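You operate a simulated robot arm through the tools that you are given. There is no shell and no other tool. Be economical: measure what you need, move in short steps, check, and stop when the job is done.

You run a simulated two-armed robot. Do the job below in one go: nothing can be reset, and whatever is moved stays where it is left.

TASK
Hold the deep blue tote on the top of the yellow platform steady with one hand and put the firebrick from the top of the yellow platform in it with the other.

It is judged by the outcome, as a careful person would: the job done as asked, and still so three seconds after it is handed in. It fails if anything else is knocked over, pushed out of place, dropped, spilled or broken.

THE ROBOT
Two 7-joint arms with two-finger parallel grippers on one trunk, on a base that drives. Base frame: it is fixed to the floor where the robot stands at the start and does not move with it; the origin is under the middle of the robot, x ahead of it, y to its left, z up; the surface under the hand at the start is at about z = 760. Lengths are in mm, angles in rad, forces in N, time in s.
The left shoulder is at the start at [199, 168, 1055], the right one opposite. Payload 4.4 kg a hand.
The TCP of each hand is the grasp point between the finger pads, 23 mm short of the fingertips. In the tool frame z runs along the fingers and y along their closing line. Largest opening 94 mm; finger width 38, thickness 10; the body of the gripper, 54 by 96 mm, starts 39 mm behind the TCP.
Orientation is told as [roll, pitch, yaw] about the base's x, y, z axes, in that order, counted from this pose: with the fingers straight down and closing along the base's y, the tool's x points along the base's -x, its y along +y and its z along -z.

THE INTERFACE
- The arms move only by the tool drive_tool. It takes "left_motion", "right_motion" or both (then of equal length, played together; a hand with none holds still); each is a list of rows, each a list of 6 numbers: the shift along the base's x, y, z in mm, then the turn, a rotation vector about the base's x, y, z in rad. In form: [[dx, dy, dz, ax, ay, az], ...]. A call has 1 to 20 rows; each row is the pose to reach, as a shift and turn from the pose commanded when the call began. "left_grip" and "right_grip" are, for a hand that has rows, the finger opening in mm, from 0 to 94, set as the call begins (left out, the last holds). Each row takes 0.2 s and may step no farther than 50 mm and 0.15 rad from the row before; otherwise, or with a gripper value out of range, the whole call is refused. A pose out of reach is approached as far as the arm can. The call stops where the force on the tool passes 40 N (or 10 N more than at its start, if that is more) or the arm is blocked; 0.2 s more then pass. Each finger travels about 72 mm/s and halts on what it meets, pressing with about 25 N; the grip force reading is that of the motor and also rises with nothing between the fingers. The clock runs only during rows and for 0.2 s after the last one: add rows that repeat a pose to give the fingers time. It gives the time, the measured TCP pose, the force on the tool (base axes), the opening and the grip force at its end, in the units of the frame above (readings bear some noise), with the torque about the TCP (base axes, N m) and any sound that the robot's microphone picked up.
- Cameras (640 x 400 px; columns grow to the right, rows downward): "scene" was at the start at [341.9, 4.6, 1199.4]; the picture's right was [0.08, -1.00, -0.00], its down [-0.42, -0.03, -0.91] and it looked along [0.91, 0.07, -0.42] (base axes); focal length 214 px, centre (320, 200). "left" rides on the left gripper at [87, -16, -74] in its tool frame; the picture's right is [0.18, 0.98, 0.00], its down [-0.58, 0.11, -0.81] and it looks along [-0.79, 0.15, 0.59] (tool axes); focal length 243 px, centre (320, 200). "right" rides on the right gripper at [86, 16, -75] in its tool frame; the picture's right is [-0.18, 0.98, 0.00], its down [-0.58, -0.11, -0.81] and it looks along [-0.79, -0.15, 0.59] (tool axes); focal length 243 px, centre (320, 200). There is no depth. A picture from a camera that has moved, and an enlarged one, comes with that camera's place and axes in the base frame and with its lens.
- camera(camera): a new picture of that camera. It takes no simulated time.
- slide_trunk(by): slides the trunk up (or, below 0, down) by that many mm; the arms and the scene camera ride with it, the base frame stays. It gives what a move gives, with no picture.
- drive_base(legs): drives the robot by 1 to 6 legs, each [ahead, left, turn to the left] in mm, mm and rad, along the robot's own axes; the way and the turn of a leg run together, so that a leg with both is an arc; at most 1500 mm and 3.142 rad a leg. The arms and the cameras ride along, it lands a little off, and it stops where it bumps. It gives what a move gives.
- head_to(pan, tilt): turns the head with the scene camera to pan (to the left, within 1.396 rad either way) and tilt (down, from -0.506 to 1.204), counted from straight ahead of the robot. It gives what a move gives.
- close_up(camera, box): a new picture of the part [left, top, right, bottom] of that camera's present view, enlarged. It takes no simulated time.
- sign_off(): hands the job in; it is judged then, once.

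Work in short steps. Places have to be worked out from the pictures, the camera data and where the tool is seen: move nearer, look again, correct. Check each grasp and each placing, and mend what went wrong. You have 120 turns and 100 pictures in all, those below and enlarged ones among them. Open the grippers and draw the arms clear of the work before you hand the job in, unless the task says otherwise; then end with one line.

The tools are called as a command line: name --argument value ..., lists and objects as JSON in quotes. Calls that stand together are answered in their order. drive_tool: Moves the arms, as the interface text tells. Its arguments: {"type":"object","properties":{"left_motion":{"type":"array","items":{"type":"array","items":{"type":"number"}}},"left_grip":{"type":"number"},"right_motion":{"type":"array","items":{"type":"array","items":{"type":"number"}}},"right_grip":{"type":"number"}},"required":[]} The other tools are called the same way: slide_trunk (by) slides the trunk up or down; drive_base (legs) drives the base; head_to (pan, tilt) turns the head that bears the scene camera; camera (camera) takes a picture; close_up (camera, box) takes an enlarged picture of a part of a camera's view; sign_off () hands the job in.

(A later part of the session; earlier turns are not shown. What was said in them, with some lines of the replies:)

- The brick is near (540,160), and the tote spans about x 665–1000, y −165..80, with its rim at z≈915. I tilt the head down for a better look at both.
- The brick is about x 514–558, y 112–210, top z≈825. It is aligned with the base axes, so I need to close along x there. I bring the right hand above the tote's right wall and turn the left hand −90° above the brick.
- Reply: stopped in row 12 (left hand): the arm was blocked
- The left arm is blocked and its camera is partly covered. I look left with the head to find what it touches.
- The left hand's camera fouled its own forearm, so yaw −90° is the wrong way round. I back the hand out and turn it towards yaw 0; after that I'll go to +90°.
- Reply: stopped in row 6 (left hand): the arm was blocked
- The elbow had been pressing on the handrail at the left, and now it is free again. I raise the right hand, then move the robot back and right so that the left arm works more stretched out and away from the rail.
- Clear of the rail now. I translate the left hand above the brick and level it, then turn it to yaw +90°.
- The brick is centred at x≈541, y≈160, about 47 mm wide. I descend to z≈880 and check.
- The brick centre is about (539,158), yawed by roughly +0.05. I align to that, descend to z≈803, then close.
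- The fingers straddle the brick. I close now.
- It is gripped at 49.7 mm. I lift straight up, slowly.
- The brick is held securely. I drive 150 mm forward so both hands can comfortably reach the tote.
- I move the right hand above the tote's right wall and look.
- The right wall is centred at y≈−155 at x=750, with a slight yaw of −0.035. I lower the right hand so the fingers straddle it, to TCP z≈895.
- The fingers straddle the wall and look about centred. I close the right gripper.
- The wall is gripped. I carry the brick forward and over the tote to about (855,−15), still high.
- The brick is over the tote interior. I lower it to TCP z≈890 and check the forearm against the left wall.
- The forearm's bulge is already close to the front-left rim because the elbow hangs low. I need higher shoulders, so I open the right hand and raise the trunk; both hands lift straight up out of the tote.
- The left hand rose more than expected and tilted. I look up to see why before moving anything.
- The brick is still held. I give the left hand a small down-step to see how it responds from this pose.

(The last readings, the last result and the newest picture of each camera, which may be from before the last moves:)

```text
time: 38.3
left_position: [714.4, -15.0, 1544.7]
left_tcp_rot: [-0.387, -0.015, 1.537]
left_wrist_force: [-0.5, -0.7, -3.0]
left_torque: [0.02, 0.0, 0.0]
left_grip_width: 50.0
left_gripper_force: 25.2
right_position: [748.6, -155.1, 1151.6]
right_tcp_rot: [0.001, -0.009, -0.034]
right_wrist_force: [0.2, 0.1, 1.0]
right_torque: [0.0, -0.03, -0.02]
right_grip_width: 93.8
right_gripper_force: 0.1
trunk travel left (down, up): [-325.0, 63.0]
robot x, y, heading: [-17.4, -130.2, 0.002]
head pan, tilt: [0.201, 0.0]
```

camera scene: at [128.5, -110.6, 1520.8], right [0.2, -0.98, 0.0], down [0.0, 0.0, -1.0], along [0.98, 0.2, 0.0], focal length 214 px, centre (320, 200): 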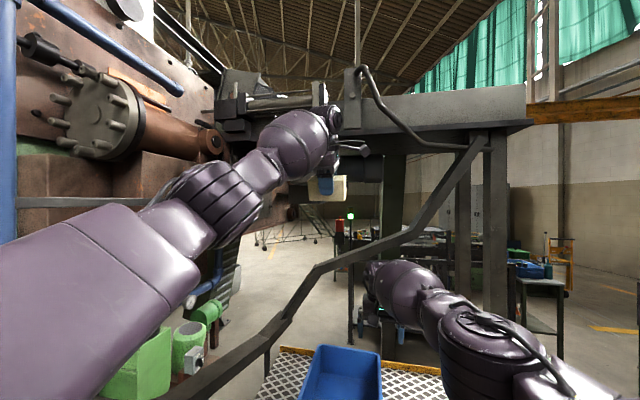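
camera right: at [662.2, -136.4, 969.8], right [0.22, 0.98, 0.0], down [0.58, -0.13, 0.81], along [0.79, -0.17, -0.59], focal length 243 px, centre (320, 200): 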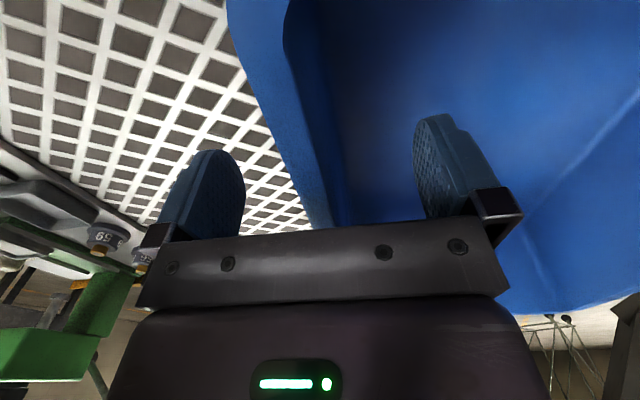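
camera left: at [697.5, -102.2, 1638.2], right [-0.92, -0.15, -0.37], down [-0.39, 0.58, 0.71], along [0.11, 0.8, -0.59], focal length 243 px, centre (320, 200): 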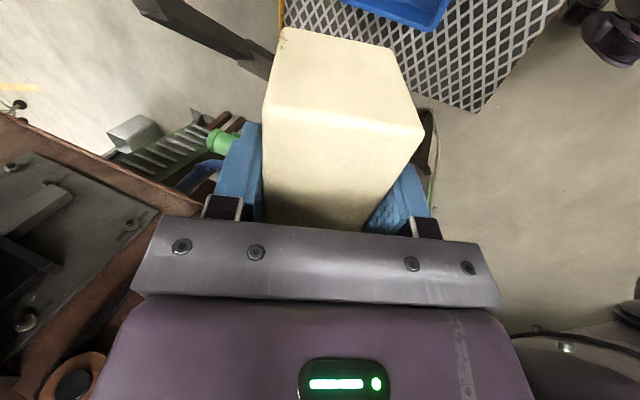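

It follows normally. I level the hand and bring it forward to x≈856, then down to z≈1270.

drive_tool --left_motion '[[35, 10, 0, 0, 0.08, 0], [75, 20, 0, 0, 0.16, 0], [110, 20, -20, 0, 0.24, 0], [142, 20, -50, 0, 0.32, 0], [142, 20, -90, -0.002, 0.387, 0], [142, 20, -130, -0.002, 0.387, 0], [142, 20, -170, -0.002, 0.387, 0], [142, 20, -210, -0.002, 0.387, 0], [142, 20, -250, -0.002, 0.387, 0], [142, 20, -275, -0.002, 0.387, 0], [142, 20, -275, -0.002, 0.387, 0]]'

head_to --pan 0.2 --tilt 0.5

camera --camera "scene"

```text
time: 40.7
left_position: [767.6, 28.0, 1272.8]
left_tcp_rot: [-0.002, 0.0, 1.536]
left_wrist_force: [-0.6, 0.1, -2.7]
left_torque: [0.01, -0.01, -0.03]
left_grip_width: 49.9
left_gripper_force: 25.0
left hand out of reach, approached as far as the arm can: row 1, 2, 3, 4, 5, 6, 7, 8, 9, 10, 11
right_position: [747.5, -156.4, 1152.3]
right_tcp_rot: [-0.001, -0.009, -0.033]
right_wrist_force: [-0.1, 0.2, 0.1]
right_torque: [0.0, 0.0, 0.03]
right_grip_width: 94.3
right_gripper_force: 0.0
trunk travel left (down, up): [-325.0, 63.0]
robot x, y, heading: [-19.5, -128.8, 0.003]
head pan, tilt: [0.201, 0.0]
```

```text
time: 41.6
left_position: [766.5, 27.0, 1274.4]
left_tcp_rot: [-0.001, 0.001, 1.536]
left_wrist_force: [0.2, 0.7, -3.7]
left_torque: [0.01, 0.03, -0.01]
left_grip_width: 49.9
left_gripper_force: 25.5
right_position: [748.4, -155.1, 1152.0]
right_tcp_rot: [0.0, -0.009, -0.032]
right_wrist_force: [0.3, 0.3, 0.3]
right_torque: [-0.02, 0.0, -0.01]
right_grip_width: 94.2
right_gripper_force: 0.1
trunk travel left (down, up): [-325.0, 63.0]
robot x, y, heading: [-21.9, -129.7, 0.003]
head pan, tilt: [0.201, 0.499]
```

```text
64 pictures are left
camera scene: at [129.5, -110.5, 1474.9], right [0.2, -0.98, 0.0], down [-0.47, -0.1, -0.88], along [0.86, 0.18, -0.48], focal length 214 px, centre (320, 200)
```

scene: 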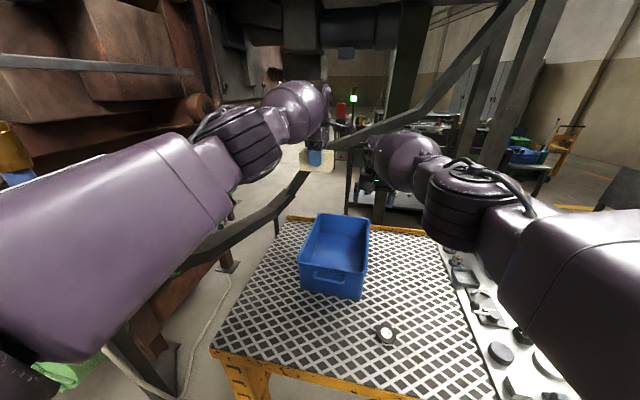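

Raising the trunk also moves the shoulders back about 190 mm. I look straight down to see how much room there is to drive forward to the platform.

head_to --pan 0.0 --tilt 1.2

camera --camera "scene"

```text
time: 42.7
left_position: [766.8, 27.8, 1275.7]
left_tcp_rot: [-0.002, 0.0, 1.535]
left_wrist_force: [-0.2, 0.0, -3.3]
left_torque: [-0.01, -0.03, 0.0]
left_grip_width: 50.2
left_gripper_force: 24.8
right_position: [748.5, -155.1, 1152.7]
right_tcp_rot: [0.0, -0.008, -0.032]
right_wrist_force: [-0.2, 0.8, 0.5]
right_torque: [0.02, 0.02, 0.03]
right_grip_width: 93.8
right_gripper_force: 0.0
trunk travel left (down, up): [-325.0, 63.0]
robot x, y, heading: [-18.5, -130.0, 0.004]
head pan, tilt: [0.0, 1.201]
```

```text
63 pictures are left
camera scene: at [96.3, -128.6, 1421.2], right [0.0, -1.0, 0.0], down [-0.93, 0.0, -0.36], along [0.36, 0.0, -0.93], focal length 214 px, centre (320, 200)
```

scene: 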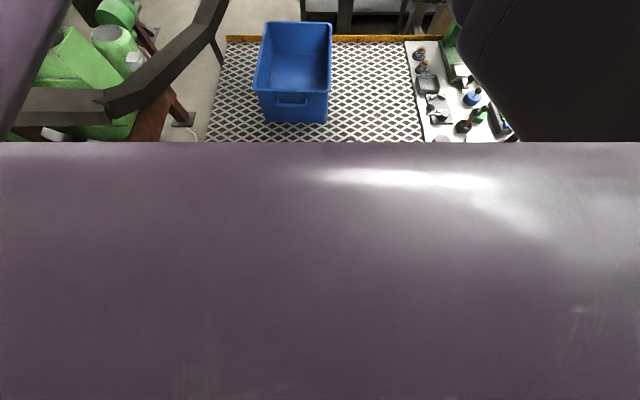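

head_to --pan 0.0 --tilt 0.85

camera --camera "scene"

```text
time: 43.5
left_position: [767.3, 27.5, 1274.6]
left_tcp_rot: [-0.002, 0.0, 1.536]
left_wrist_force: [-0.6, -0.2, -2.2]
left_torque: [0.0, -0.01, 0.0]
left_grip_width: 50.0
left_gripper_force: 24.9
right_position: [748.8, -154.8, 1152.0]
right_tcp_rot: [0.001, -0.009, -0.032]
right_wrist_force: [0.4, -0.7, -0.2]
right_torque: [0.0, -0.03, -0.01]
right_grip_width: 94.3
right_gripper_force: 0.1
trunk travel left (down, up): [-325.0, 63.0]
robot x, y, heading: [-20.5, -125.7, 0.001]
head pan, tilt: [0.0, 0.85]
```

```text
62 pictures are left
camera scene: at [118.5, -128.6, 1444.8], right [0.0, -1.0, 0.0], down [-0.75, 0.0, -0.66], along [0.66, 0.0, -0.75], focal length 214 px, centre (320, 200)
```

scene: 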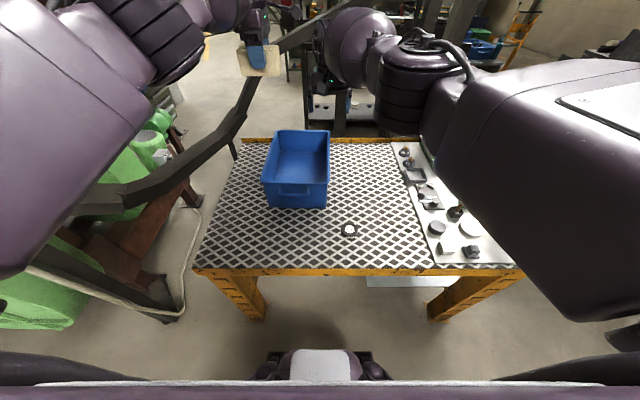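

There is room: the base front is at x≈230–270 and it lies between the table legs, with the platform edge at x≈410. I drive forward 150 mm with both hands high, then lower the trunk 60.

drive_base --legs '[[150, 0, 0]]'

slide_trunk --by -60

camera --camera "scene"

```text
time: 44.9
left_position: [916.3, 30.0, 1274.6]
left_tcp_rot: [0.001, 0.001, 1.537]
left_wrist_force: [0.4, 0.7, -2.8]
left_torque: [0.01, 0.03, -0.01]
left_grip_width: 50.1
left_gripper_force: 25.3
right_position: [896.9, -152.7, 1152.6]
right_tcp_rot: [0.0, -0.008, -0.033]
right_wrist_force: [-0.1, -0.5, 0.4]
right_torque: [-0.01, 0.05, -0.01]
right_grip_width: 94.0
right_gripper_force: 0.1
trunk travel left (down, up): [-325.0, 63.0]
robot x, y, heading: [128.8, -131.4, 0.006]
head pan, tilt: [0.0, 0.85]
```

```text
time: 45.9
left_position: [914.6, 29.2, 1215.9]
left_tcp_rot: [-0.002, 0.0, 1.538]
left_wrist_force: [-1.1, -0.3, -2.3]
left_torque: [-0.02, -0.01, 0.04]
left_grip_width: 49.8
left_gripper_force: 25.4
right_position: [895.9, -153.8, 1093.6]
right_tcp_rot: [0.001, -0.01, -0.032]
right_wrist_force: [0.7, 0.3, 0.8]
right_torque: [0.01, -0.01, 0.04]
right_grip_width: 94.2
right_gripper_force: 0.0
trunk travel left (down, up): [-265.0, 123.0]
robot x, y, heading: [132.2, -128.6, 0.002]
head pan, tilt: [0.0, 0.85]
```

```text
61 pictures are left
camera scene: at [288.4, -127.8, 1382.5], right [0.0, -1.0, 0.0], down [-0.75, 0.0, -0.66], along [0.66, 0.0, -0.75], focal length 214 px, centre (320, 200)
```

scene: 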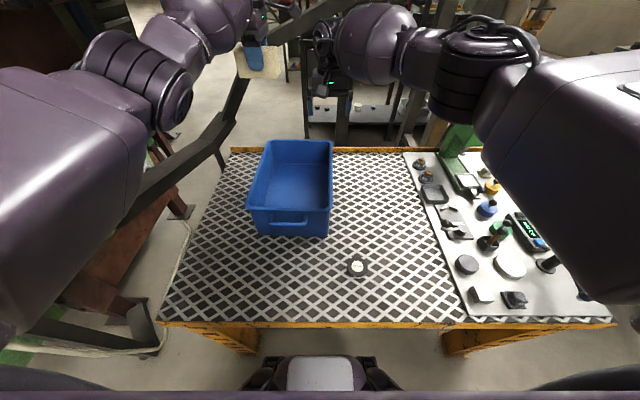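

Now I bring the right hand back above the right wall at x=748 and the left over the tote, still high.

drive_tool --right_motion '[[-40, 0, 0, 0, 0, 0], [-80, 0, 0, 0, 0, 0], [-120, 0, -20, 0, 0, 0], [-147, -1, -50, 0, 0.009, 0], [-147, -1, -90, 0, 0.009, 0], [-147, -1, -90, 0, 0.009, 0]]' --left_motion '[[0, 0, 0, 0, 0, 0], [-20, 0, -20, 0, 0, 0], [-45, -10, -60, 0, 0, 0], [-65, -30, -100, 0, 0, 0], [-65, -43, -140, 0, 0, 0], [-65, -43, -140, 0, 0, 0]]'

camera --camera "scene"

camera --camera "right"

```text
time: 47.3
left_position: [848.8, -14.7, 1074.6]
left_tcp_rot: [0.0, 0.0, 1.541]
left_wrist_force: [0.8, -0.4, -3.2]
left_torque: [0.01, -0.01, -0.01]
left_grip_width: 49.8
left_gripper_force: 24.9
right_position: [750.6, -153.2, 1004.6]
right_tcp_rot: [0.001, -0.002, -0.032]
right_wrist_force: [0.2, 0.7, 0.3]
right_torque: [-0.02, 0.01, 0.0]
right_grip_width: 94.1
right_gripper_force: 0.0
trunk travel left (down, up): [-265.0, 123.0]
robot x, y, heading: [131.6, -129.7, 0.006]
head pan, tilt: [0.0, 0.85]
```

```text
60 pictures are left
camera scene: at [288.2, -127.3, 1382.5], right [0.0, -1.0, 0.0], down [-0.75, 0.0, -0.66], along [0.66, 0.0, -0.75], focal length 214 px, centre (320, 200)
```

scene: 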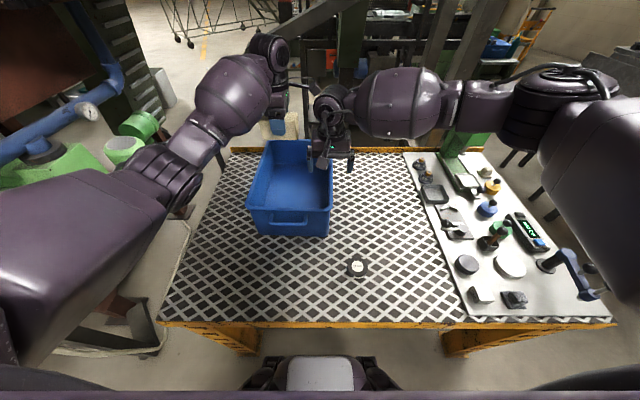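

```text
59 pictures are left
camera right: at [664.0, -134.7, 1078.7], right [0.21, 0.98, 0.0], down [0.58, -0.13, 0.81], along [0.79, -0.17, -0.59], focal length 243 px, centre (320, 200)
```

right: 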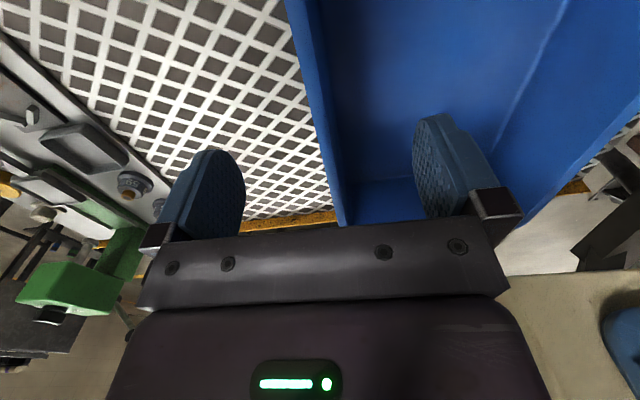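

Good. I lower the right hand onto the wall again and grip it.

drive_tool --right_motion '[[0, -2, -30, 0, 0, 0], [0, -2, -60, 0, 0, 0], [0, -2, -90, 0, 0, 0], [0, -2, -109, 0, 0, 0], [0, -2, -109, 0, 0, 0]]'

drive_tool --right_motion '[[0, 0, 0, 0, 0, 0], [0, 0, 0, 0, 0, 0], [0, 0, 0, 0, 0, 0], [0, 0, 0, 0, 0, 0], [0, 0, 0, 0, 0, 0], [0, 0, 0, 0, 0, 0]]' --right_grip 0

drive_tool --left_motion '[[0, 0, -30, 0, 0, 0], [0, 0, -60, 0, 0, 0], [0, 0, -90, 0, 0, 0], [0, 0, -120, 0, 0, 0], [0, 0, -150, 0, 0, 0], [0, 0, -185, 0, 0, 0], [0, 0, -185, 0, 0, 0]]'

close_up --camera "scene" --box '[180, 30, 420, 240]'

```text
time: 48.5
left_position: [848.6, -15.2, 1074.3]
left_tcp_rot: [0.001, 0.0, 1.538]
left_wrist_force: [0.7, -0.5, -2.3]
left_torque: [0.03, 0.0, 0.06]
left_grip_width: 49.9
left_gripper_force: 25.2
right_position: [750.8, -156.8, 894.1]
right_tcp_rot: [0.001, 0.0, -0.033]
right_wrist_force: [0.3, 0.1, -0.2]
right_torque: [0.01, 0.01, 0.02]
right_grip_width: 94.1
right_gripper_force: 0.1
trunk travel left (down, up): [-265.0, 123.0]
robot x, y, heading: [132.5, -128.6, 0.009]
head pan, tilt: [0.0, 0.85]
```

```text
time: 49.9
left_position: [851.1, -14.1, 1073.9]
left_tcp_rot: [0.001, 0.0, 1.539]
left_wrist_force: [-0.4, -0.2, -2.4]
left_torque: [0.01, 0.02, -0.01]
left_grip_width: 50.1
left_gripper_force: 24.8
right_position: [750.8, -156.3, 893.0]
right_tcp_rot: [0.001, -0.001, -0.03]
right_wrist_force: [-0.6, 1.0, 0.4]
right_torque: [0.02, 0.0, -0.25]
right_grip_width: 5.1
right_gripper_force: 24.9
trunk travel left (down, up): [-265.0, 123.0]
robot x, y, heading: [127.7, -125.9, 0.008]
head pan, tilt: [0.0, 0.85]
```

```text
time: 51.5
left_position: [848.3, -11.5, 888.1]
left_tcp_rot: [-0.002, 0.002, 1.536]
left_wrist_force: [0.1, -0.6, -2.0]
left_torque: [-0.03, 0.0, -0.01]
left_grip_width: 50.1
left_gripper_force: 24.8
right_position: [752.0, -156.2, 893.2]
right_tcp_rot: [0.001, 0.001, -0.032]
right_wrist_force: [-0.9, 0.0, 0.3]
right_torque: [0.02, 0.13, -0.12]
right_grip_width: 5.1
right_gripper_force: 24.9
trunk travel left (down, up): [-265.0, 123.0]
robot x, y, heading: [131.0, -127.0, 0.003]
head pan, tilt: [0.0, 0.85]
```

```text
1.90 times, centred on (300, 135) of scene
camera zoom: at [289.4, -127.7, 1382.1], right [0.0, -1.0, 0.0], down [-0.75, 0.0, -0.66], along [0.66, 0.0, -0.75], focal length 408 px, centre (358, 324)
```

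zoom: 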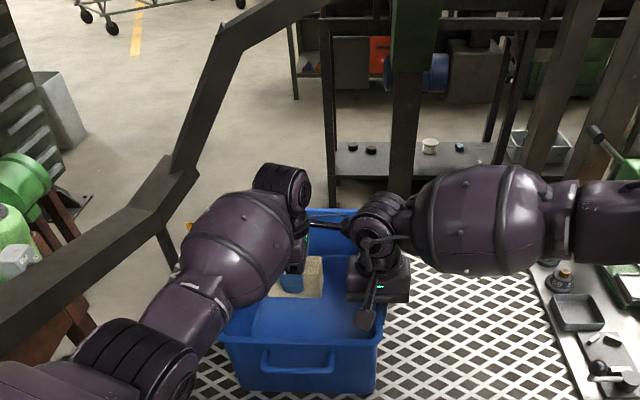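

The forearm is now about level and higher. I descend another 40 mm and check.

drive_tool --left_motion '[[0, 0, -15, 0, 0, 0], [0, 0, -30, 0, 0, 0], [0, 0, -42, 0, 0, 0], [0, 0, -42, 0, 0, 0]]'

close_up --camera "scene" --box '[220, 90, 380, 240]'

camera --camera "right"

```text
time: 52.5
left_position: [850.2, -12.9, 847.8]
left_tcp_rot: [-0.001, 0.002, 1.537]
left_wrist_force: [-0.1, 0.4, -2.4]
left_torque: [-0.01, 0.0, 0.02]
left_grip_width: 50.1
left_gripper_force: 24.3
right_position: [752.2, -156.9, 893.9]
right_tcp_rot: [0.0, 0.0, -0.031]
right_wrist_force: [-0.9, -0.3, 0.8]
right_torque: [0.01, 0.12, -0.11]
right_grip_width: 5.0
right_gripper_force: 24.9
trunk travel left (down, up): [-265.0, 123.0]
robot x, y, heading: [131.0, -129.7, 0.007]
head pan, tilt: [0.0, 0.85]
```

```text
2.67 times, centred on (300, 165) of scene
camera zoom: at [289.4, -127.7, 1382.1], right [0.0, -1.0, 0.0], down [-0.75, 0.0, -0.66], along [0.66, 0.0, -0.75], focal length 572 px, centre (373, 293)
```

zoom: 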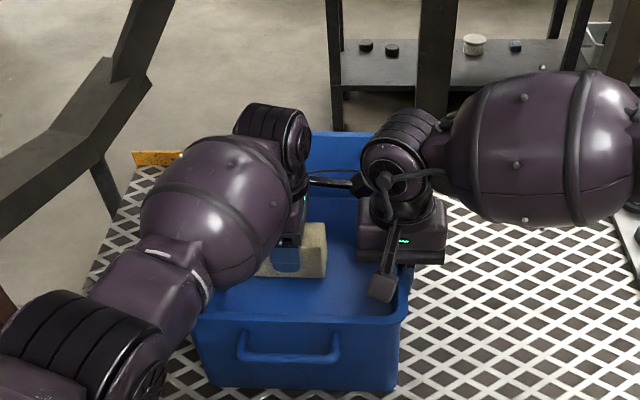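

```text
56 pictures are left
camera right: at [665.5, -137.7, 967.6], right [0.21, 0.98, 0.0], down [0.58, -0.13, 0.81], along [0.79, -0.17, -0.59], focal length 243 px, centre (320, 200)
```

right: 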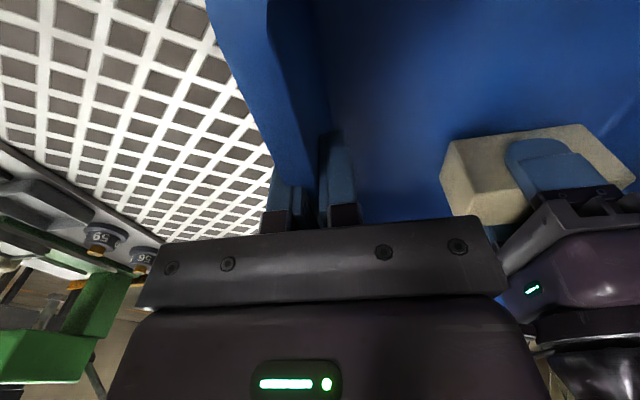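

No contact so far. I go down another 27 mm gently.

drive_tool --left_motion '[[0, 0, -9, 0, 0, 0], [0, 0, -18, 0, 0, 0], [0, 0, -27, 0, 0, 0], [0, 0, -27, 0, 0, 0]]'

camera --camera "right"

close_up --camera "scene" --box '[220, 90, 380, 240]'

```text
time: 53.5
left_position: [851.2, -12.5, 821.1]
left_tcp_rot: [-0.004, 0.0, 1.538]
left_wrist_force: [7.0, -0.1, 22.3]
left_torque: [0.04, 0.44, 0.0]
left_grip_width: 49.8
left_gripper_force: 25.3
right_position: [750.6, -156.7, 893.2]
right_tcp_rot: [-0.001, -0.001, -0.031]
right_wrist_force: [-2.0, -0.7, -5.1]
right_torque: [0.05, -0.8, -0.77]
right_grip_width: 4.8
right_gripper_force: 25.1
trunk travel left (down, up): [-265.0, 123.0]
robot x, y, heading: [130.8, -129.8, 0.0]
head pan, tilt: [0.0, 0.85]
```

```text
55 pictures are left
camera right: at [664.7, -138.3, 967.8], right [0.21, 0.98, 0.0], down [0.58, -0.13, 0.81], along [0.79, -0.17, -0.59], focal length 243 px, centre (320, 200)
```

right: 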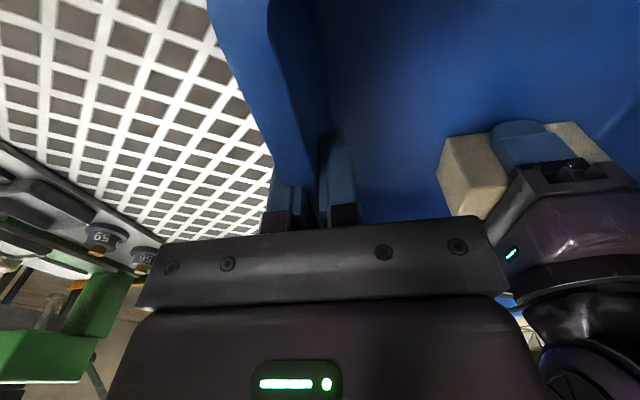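

```text
2.67 times, centred on (300, 165) of scene
camera zoom: at [288.5, -128.2, 1382.3], right [0.0, -1.0, 0.0], down [-0.75, 0.0, -0.66], along [0.66, 0.0, -0.75], focal length 572 px, centre (373, 293)
```

zoom: 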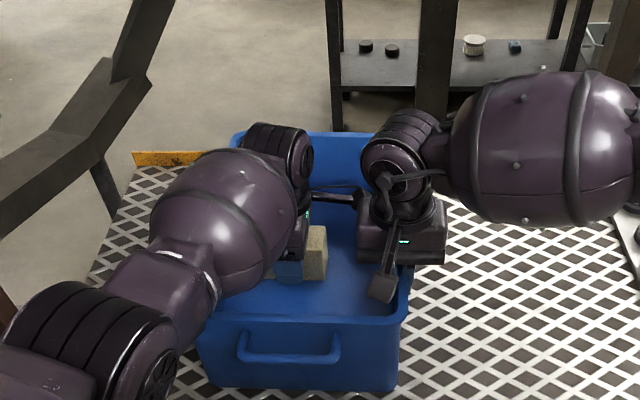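

The upward force of about 22 N shows the brick is resting on the tote floor. I ease up 2 mm and open the left gripper.

drive_tool --left_motion '[[0, 0, 2, 0, 0, 0], [0, 0, 2, 0, 0, 0]]'

drive_tool --left_motion '[[0, 0, 0, 0, 0, 0], [0, 0, 0, 0, 0, 0], [0, 0, 0, 0, 0, 0], [0, 0, 0, 0, 0, 0], [0, 0, 0, 0, 0, 0]]' --left_grip 86

camera --camera "left"

```text
time: 54.1
left_position: [850.6, -13.2, 821.5]
left_tcp_rot: [-0.003, -0.001, 1.537]
left_wrist_force: [7.5, -0.1, 14.0]
left_torque: [-0.04, -0.06, 0.07]
left_grip_width: 49.9
left_gripper_force: 24.9
right_position: [750.1, -156.8, 893.4]
right_tcp_rot: [0.001, 0.001, -0.033]
right_wrist_force: [-5.2, -3.9, -0.4]
right_torque: [0.03, 0.05, -0.54]
right_grip_width: 4.9
right_gripper_force: 24.9
trunk travel left (down, up): [-265.0, 123.0]
robot x, y, heading: [130.4, -126.7, 0.005]
head pan, tilt: [0.0, 0.85]
```

```text
time: 55.3
left_position: [849.8, -13.7, 822.2]
left_tcp_rot: [0.0, 0.001, 1.539]
left_wrist_force: [-0.3, -0.9, 0.4]
left_torque: [0.0, 0.01, 0.02]
left_grip_width: 86.2
left_gripper_force: 0.1
right_position: [752.1, -156.5, 892.8]
right_tcp_rot: [0.0, 0.001, -0.032]
right_wrist_force: [3.6, -0.3, 0.7]
right_torque: [-0.15, -0.85, -0.58]
right_grip_width: 5.3
right_gripper_force: 24.6
trunk travel left (down, up): [-265.0, 123.0]
robot x, y, heading: [130.4, -127.3, 0.003]
head pan, tilt: [0.0, 0.85]
```

```text
53 pictures are left
camera left: at [862.5, -100.5, 896.7], right [-0.99, -0.15, 0.0], down [-0.09, 0.59, 0.81], along [-0.12, 0.8, -0.59], focal length 243 px, centre (320, 200)
```

left: 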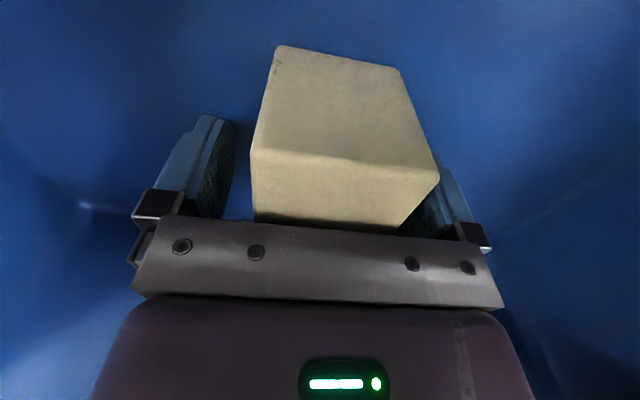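

The brick is released and standing on the floor. I lift the left hand straight up and clear while the right keeps holding.

drive_tool --left_motion '[[0, 0, 10, 0, 0, 0], [0, 0, 35, 0, 0, 0], [0, 0, 65, 0, 0, 0], [0, 0, 105, 0, 0, 0], [0, 0, 145, 0, 0, 0], [0, 0, 185, 0, 0, 0], [0, 0, 225, 0, 0, 0], [0, 0, 260, 0, 0, 0], [0, 0, 260, 0, 0, 0]]'

camera --camera "left"

camera --camera "scene"

```text
time: 57.0
left_position: [852.3, -77.4, 1129.7]
left_tcp_rot: [-0.155, -0.44, 1.356]
left_wrist_force: [-0.4, -0.8, 0.1]
left_torque: [0.05, 0.01, 0.02]
left_grip_width: 85.9
left_gripper_force: 0.1
right_position: [751.1, -158.4, 892.2]
right_tcp_rot: [-0.001, -0.001, -0.031]
right_wrist_force: [-0.6, -4.1, 3.4]
right_torque: [0.25, -0.05, -0.19]
right_grip_width: 5.1
right_gripper_force: 25.3
trunk travel left (down, up): [-265.0, 123.0]
robot x, y, heading: [129.7, -129.4, 0.005]
head pan, tilt: [0.0, 0.85]
stopped in row 8 (left hand): the arm was blocked; the commanded pose is now the measured one
```

```text
52 pictures are left
camera left: at [831.8, -186.6, 1162.2], right [-0.97, 0.11, -0.22], down [-0.19, 0.24, 0.95], along [0.15, 0.97, -0.21], focal length 243 px, centre (320, 200)
```

left: 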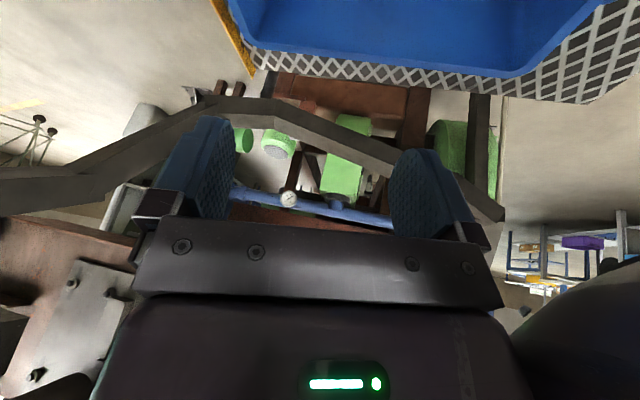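

```text
51 pictures are left
camera scene: at [289.0, -128.9, 1382.0], right [0.0, -1.0, 0.0], down [-0.75, 0.0, -0.66], along [0.66, 0.0, -0.75], focal length 214 px, centre (320, 200)
```

scene: 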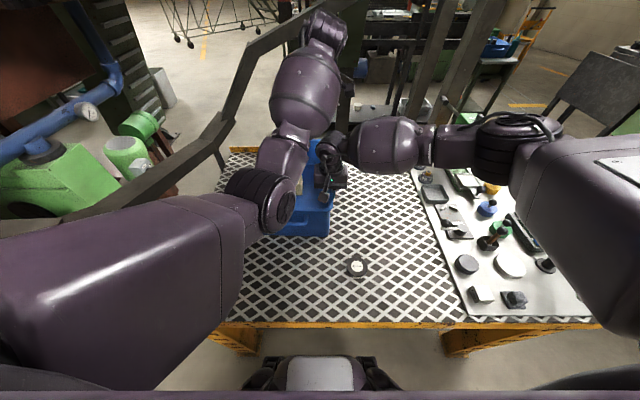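

The brick stayed in the tote, but the left arm's elbow flipped on the way up and it is now tilted and touching something. I ease the left hand away to the left and up, levelling it gradually.

drive_tool --left_motion '[[0, 12, 5, -0.04, 0.025, 0.02], [0, 24, 10, -0.09, 0.055, 0.04], [0, 36, 15, -0.14, 0.085, 0.06], [0, 48, 20, -0.19, 0.115, 0.08], [0, 60, 25, -0.24, 0.145, 0.1], [0, 60, 25, -0.24, 0.145, 0.1]]'

camera --camera "scene"

```text
time: 57.6
left_position: [848.7, -78.2, 1161.4]
left_tcp_rot: [-0.176, -0.572, 1.329]
left_wrist_force: [-0.6, 0.5, 0.4]
left_torque: [-0.04, 0.02, -0.01]
left_grip_width: 85.9
left_gripper_force: 0.0
right_position: [750.7, -155.0, 894.2]
right_tcp_rot: [0.001, 0.0, -0.029]
right_wrist_force: [1.7, 2.6, -0.3]
right_torque: [-0.51, 0.47, 0.03]
right_grip_width: 5.0
right_gripper_force: 25.0
trunk travel left (down, up): [-265.0, 123.0]
robot x, y, heading: [126.3, -128.9, 0.006]
head pan, tilt: [0.0, 0.85]
stopped in row 2 (left hand): the arm was blocked; the commanded pose is now the measured one
```

```text
50 pictures are left
camera scene: at [289.2, -126.7, 1382.1], right [0.01, -1.0, 0.0], down [-0.75, 0.0, -0.66], along [0.66, 0.0, -0.75], focal length 214 px, centre (320, 200)
```

scene: 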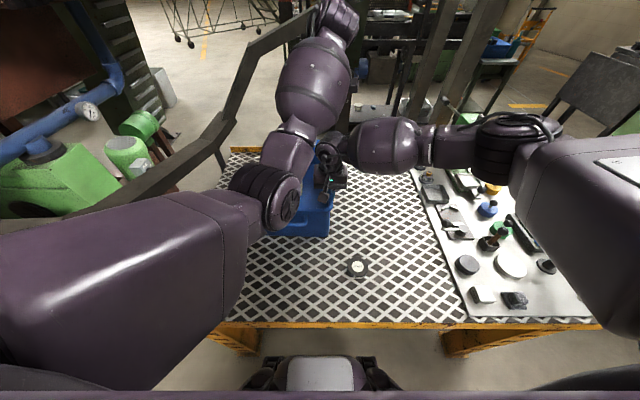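

close_up --camera "scene" --box '[210, 60, 410, 240]'

camera --camera "right"

camera --camera "left"

```text
2.22 times, centred on (310, 150) of scene
camera zoom: at [289.2, -126.7, 1382.1], right [0.01, -1.0, 0.0], down [-0.75, 0.0, -0.66], along [0.66, 0.0, -0.75], focal length 477 px, centre (342, 311)
```

zoom: 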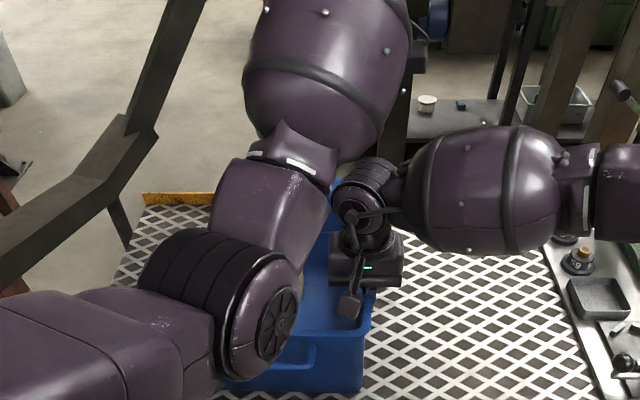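

```text
48 pictures are left
camera right: at [665.0, -136.5, 968.0], right [0.21, 0.98, 0.0], down [0.58, -0.12, 0.81], along [0.79, -0.17, -0.59], focal length 243 px, centre (320, 200)
```

right: 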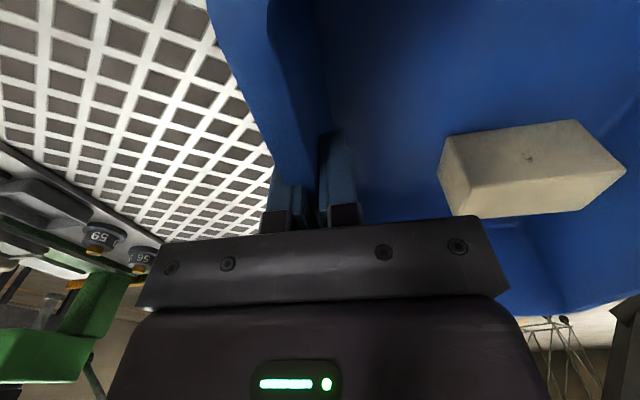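

```text
47 pictures are left
camera left: at [824.1, -189.4, 1178.4], right [-0.95, 0.17, -0.24], down [-0.22, 0.13, 0.97], along [0.2, 0.98, -0.08], focal length 243 px, centre (320, 200)
```

left: 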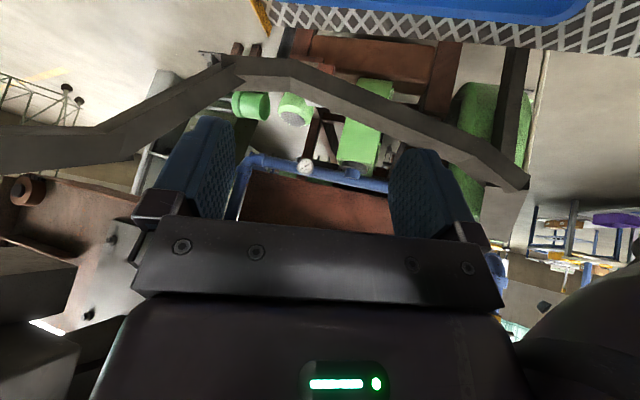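

The brick lies flat inside the tote. I open the right gripper first so nothing can drag the tote, and ease the left hand straight up.

drive_tool --right_motion '[[0, 0, 0, 0, 0, 0], [0, 0, 0, 0, 0, 0], [0, 0, 0, 0, 0, 0], [0, 0, 0, 0, 0, 0], [0, 0, 0, 0, 0, 0], [0, 0, 0, 0, 0, 0], [0, 0, 0, 0, 0, 0]]' --right_grip 94

drive_tool --left_motion '[[0, 0, 10, 0, 0, 0], [0, 0, 20, 0, 0, 0], [0, 0, 35, 0, 0, 0], [0, 0, 50, 0, 0, 0], [0, 0, 50, 0, 0, 0]]'

close_up --camera "scene" --box '[210, 60, 410, 240]'

```text
time: 59.2
left_position: [849.3, -78.7, 1160.9]
left_tcp_rot: [-0.175, -0.568, 1.328]
left_wrist_force: [-0.6, -0.1, 0.4]
left_torque: [-0.04, 0.0, -0.01]
left_grip_width: 85.8
left_gripper_force: 0.0
right_position: [750.7, -155.1, 894.2]
right_tcp_rot: [0.001, 0.001, -0.027]
right_wrist_force: [0.5, 0.1, 0.0]
right_torque: [-0.02, 0.01, -0.02]
right_grip_width: 94.1
right_gripper_force: 0.0
trunk travel left (down, up): [-265.0, 123.0]
robot x, y, heading: [131.7, -131.4, 0.006]
head pan, tilt: [0.0, 0.85]
```

```text
time: 60.4
left_position: [852.5, -65.4, 1223.4]
left_tcp_rot: [-0.207, -0.709, 1.357]
left_wrist_force: [-0.5, 0.6, -0.3]
left_torque: [0.01, 0.0, 0.0]
left_grip_width: 86.0
left_gripper_force: 0.1
right_position: [750.8, -154.4, 892.3]
right_tcp_rot: [0.001, 0.001, -0.026]
right_wrist_force: [0.4, -0.1, -0.1]
right_torque: [-0.01, 0.02, 0.01]
right_grip_width: 94.1
right_gripper_force: 0.1
trunk travel left (down, up): [-265.0, 123.0]
robot x, y, heading: [131.3, -131.1, 0.002]
head pan, tilt: [0.0, 0.85]
stopped in row 5 (left hand): the arm was blocked; the commanded pose is now the measured one
```

```text
2.22 times, centred on (310, 150) of scene
camera zoom: at [289.7, -126.7, 1382.0], right [0.01, -1.0, 0.0], down [-0.75, 0.0, -0.66], along [0.66, 0.0, -0.75], focal length 477 px, centre (342, 311)
```

zoom: 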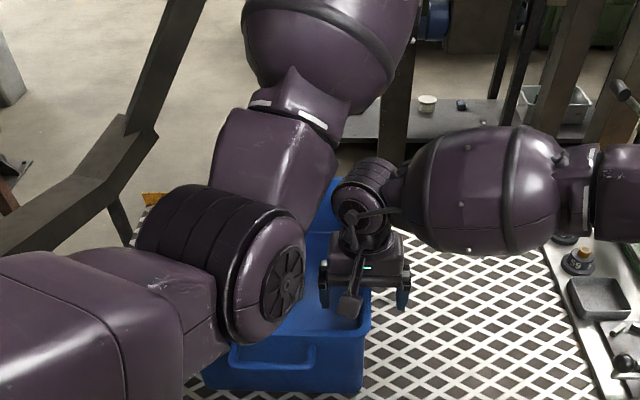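

The right gripper is free of the wall. I raise the right hand out, then move it away to the right and up.

drive_tool --right_motion '[[0, 0, 20, 0, 0, 0], [0, -6, 45, 0, 0, 0], [0, -15, 75, 0, 0, 0], [0, -40, 110, 0, 0, 0], [-10, -75, 140, 0, 0, 0], [-20, -110, 165, 0, 0, 0], [-20, -140, 180, 0, 0, 0], [-20, -140, 180, 0, 0, 0]]'

camera --camera "scene"

```text
time: 62.1
left_position: [854.2, -64.2, 1223.9]
left_tcp_rot: [-0.21, -0.707, 1.357]
left_wrist_force: [0.3, 0.1, -1.0]
left_torque: [0.01, -0.01, -0.01]
left_grip_width: 85.9
left_gripper_force: 0.0
right_position: [729.3, -294.6, 1071.9]
right_tcp_rot: [0.0, 0.001, -0.024]
right_wrist_force: [0.7, 0.4, 0.5]
right_torque: [0.01, 0.0, 0.02]
right_grip_width: 94.0
right_gripper_force: 0.0
trunk travel left (down, up): [-265.0, 123.0]
robot x, y, heading: [129.5, -126.7, 0.004]
head pan, tilt: [0.0, 0.85]
```

```text
45 pictures are left
camera scene: at [289.6, -126.7, 1382.0], right [0.01, -1.0, 0.0], down [-0.75, 0.0, -0.66], along [0.66, 0.0, -0.75], focal length 214 px, centre (320, 200)
```

scene: 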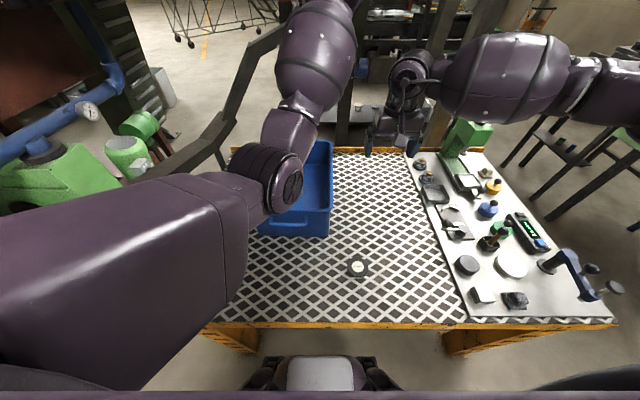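

Both hands are clear of the tote. I drive straight back along the way I came and check the result.

drive_base --legs '[[-300, 0, 0]]'

camera --camera "scene"

```text
time: 64.2
left_position: [555.4, -69.2, 1224.9]
left_tcp_rot: [-0.211, -0.707, 1.357]
left_wrist_force: [-0.8, -0.6, 0.2]
left_torque: [0.01, 0.0, -0.02]
left_grip_width: 85.9
left_gripper_force: 0.0
right_position: [429.8, -297.8, 1072.4]
right_tcp_rot: [0.0, 0.001, -0.028]
right_wrist_force: [-0.2, -0.3, 0.0]
right_torque: [0.03, 0.03, 0.0]
right_grip_width: 94.1
right_gripper_force: 0.0
trunk travel left (down, up): [-265.0, 123.0]
robot x, y, heading: [-169.2, -128.8, 0.007]
head pan, tilt: [0.0, 0.85]
```

```text
44 pictures are left
camera scene: at [-9.9, -128.9, 1382.2], right [0.0, -1.0, 0.0], down [-0.75, 0.0, -0.66], along [0.66, 0.0, -0.75], focal length 214 px, centre (320, 200)
```

scene: 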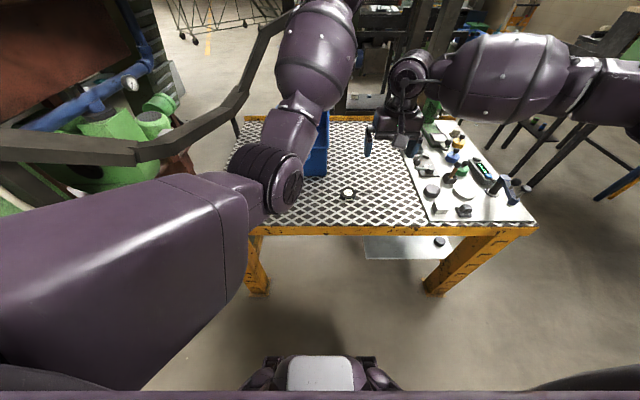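

camera --camera "right"

camera --camera "left"

```text
43 pictures are left
camera right: at [343.7, -278.5, 1146.8], right [0.21, 0.98, 0.0], down [0.58, -0.13, 0.81], along [0.79, -0.17, -0.59], focal length 243 px, centre (320, 200)
```

right: 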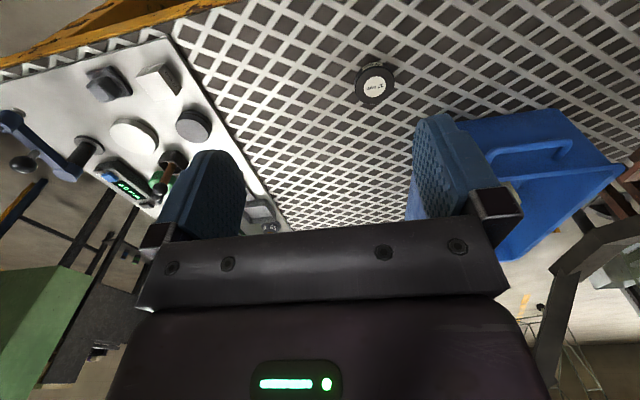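

```text
42 pictures are left
camera left: at [529.9, -182.0, 1226.3], right [-0.94, 0.2, -0.27], down [-0.28, 0.0, 0.96], along [0.19, 0.98, 0.05], focal length 243 px, centre (320, 200)
```

left: 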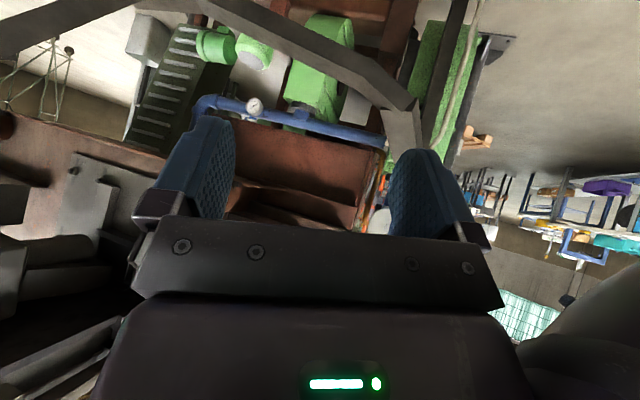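

The tote stands upright in its place, the brick was seen lying flat inside it after release, and both grippers are open and clear. I hand the job in.

sign_off

```text
The job is handed in.
```

The firebrick is in the deep blue tote, set down by the left hand while the right hand held the tote's right wall. The tote is upright in its place, and both grippers are open and clear.
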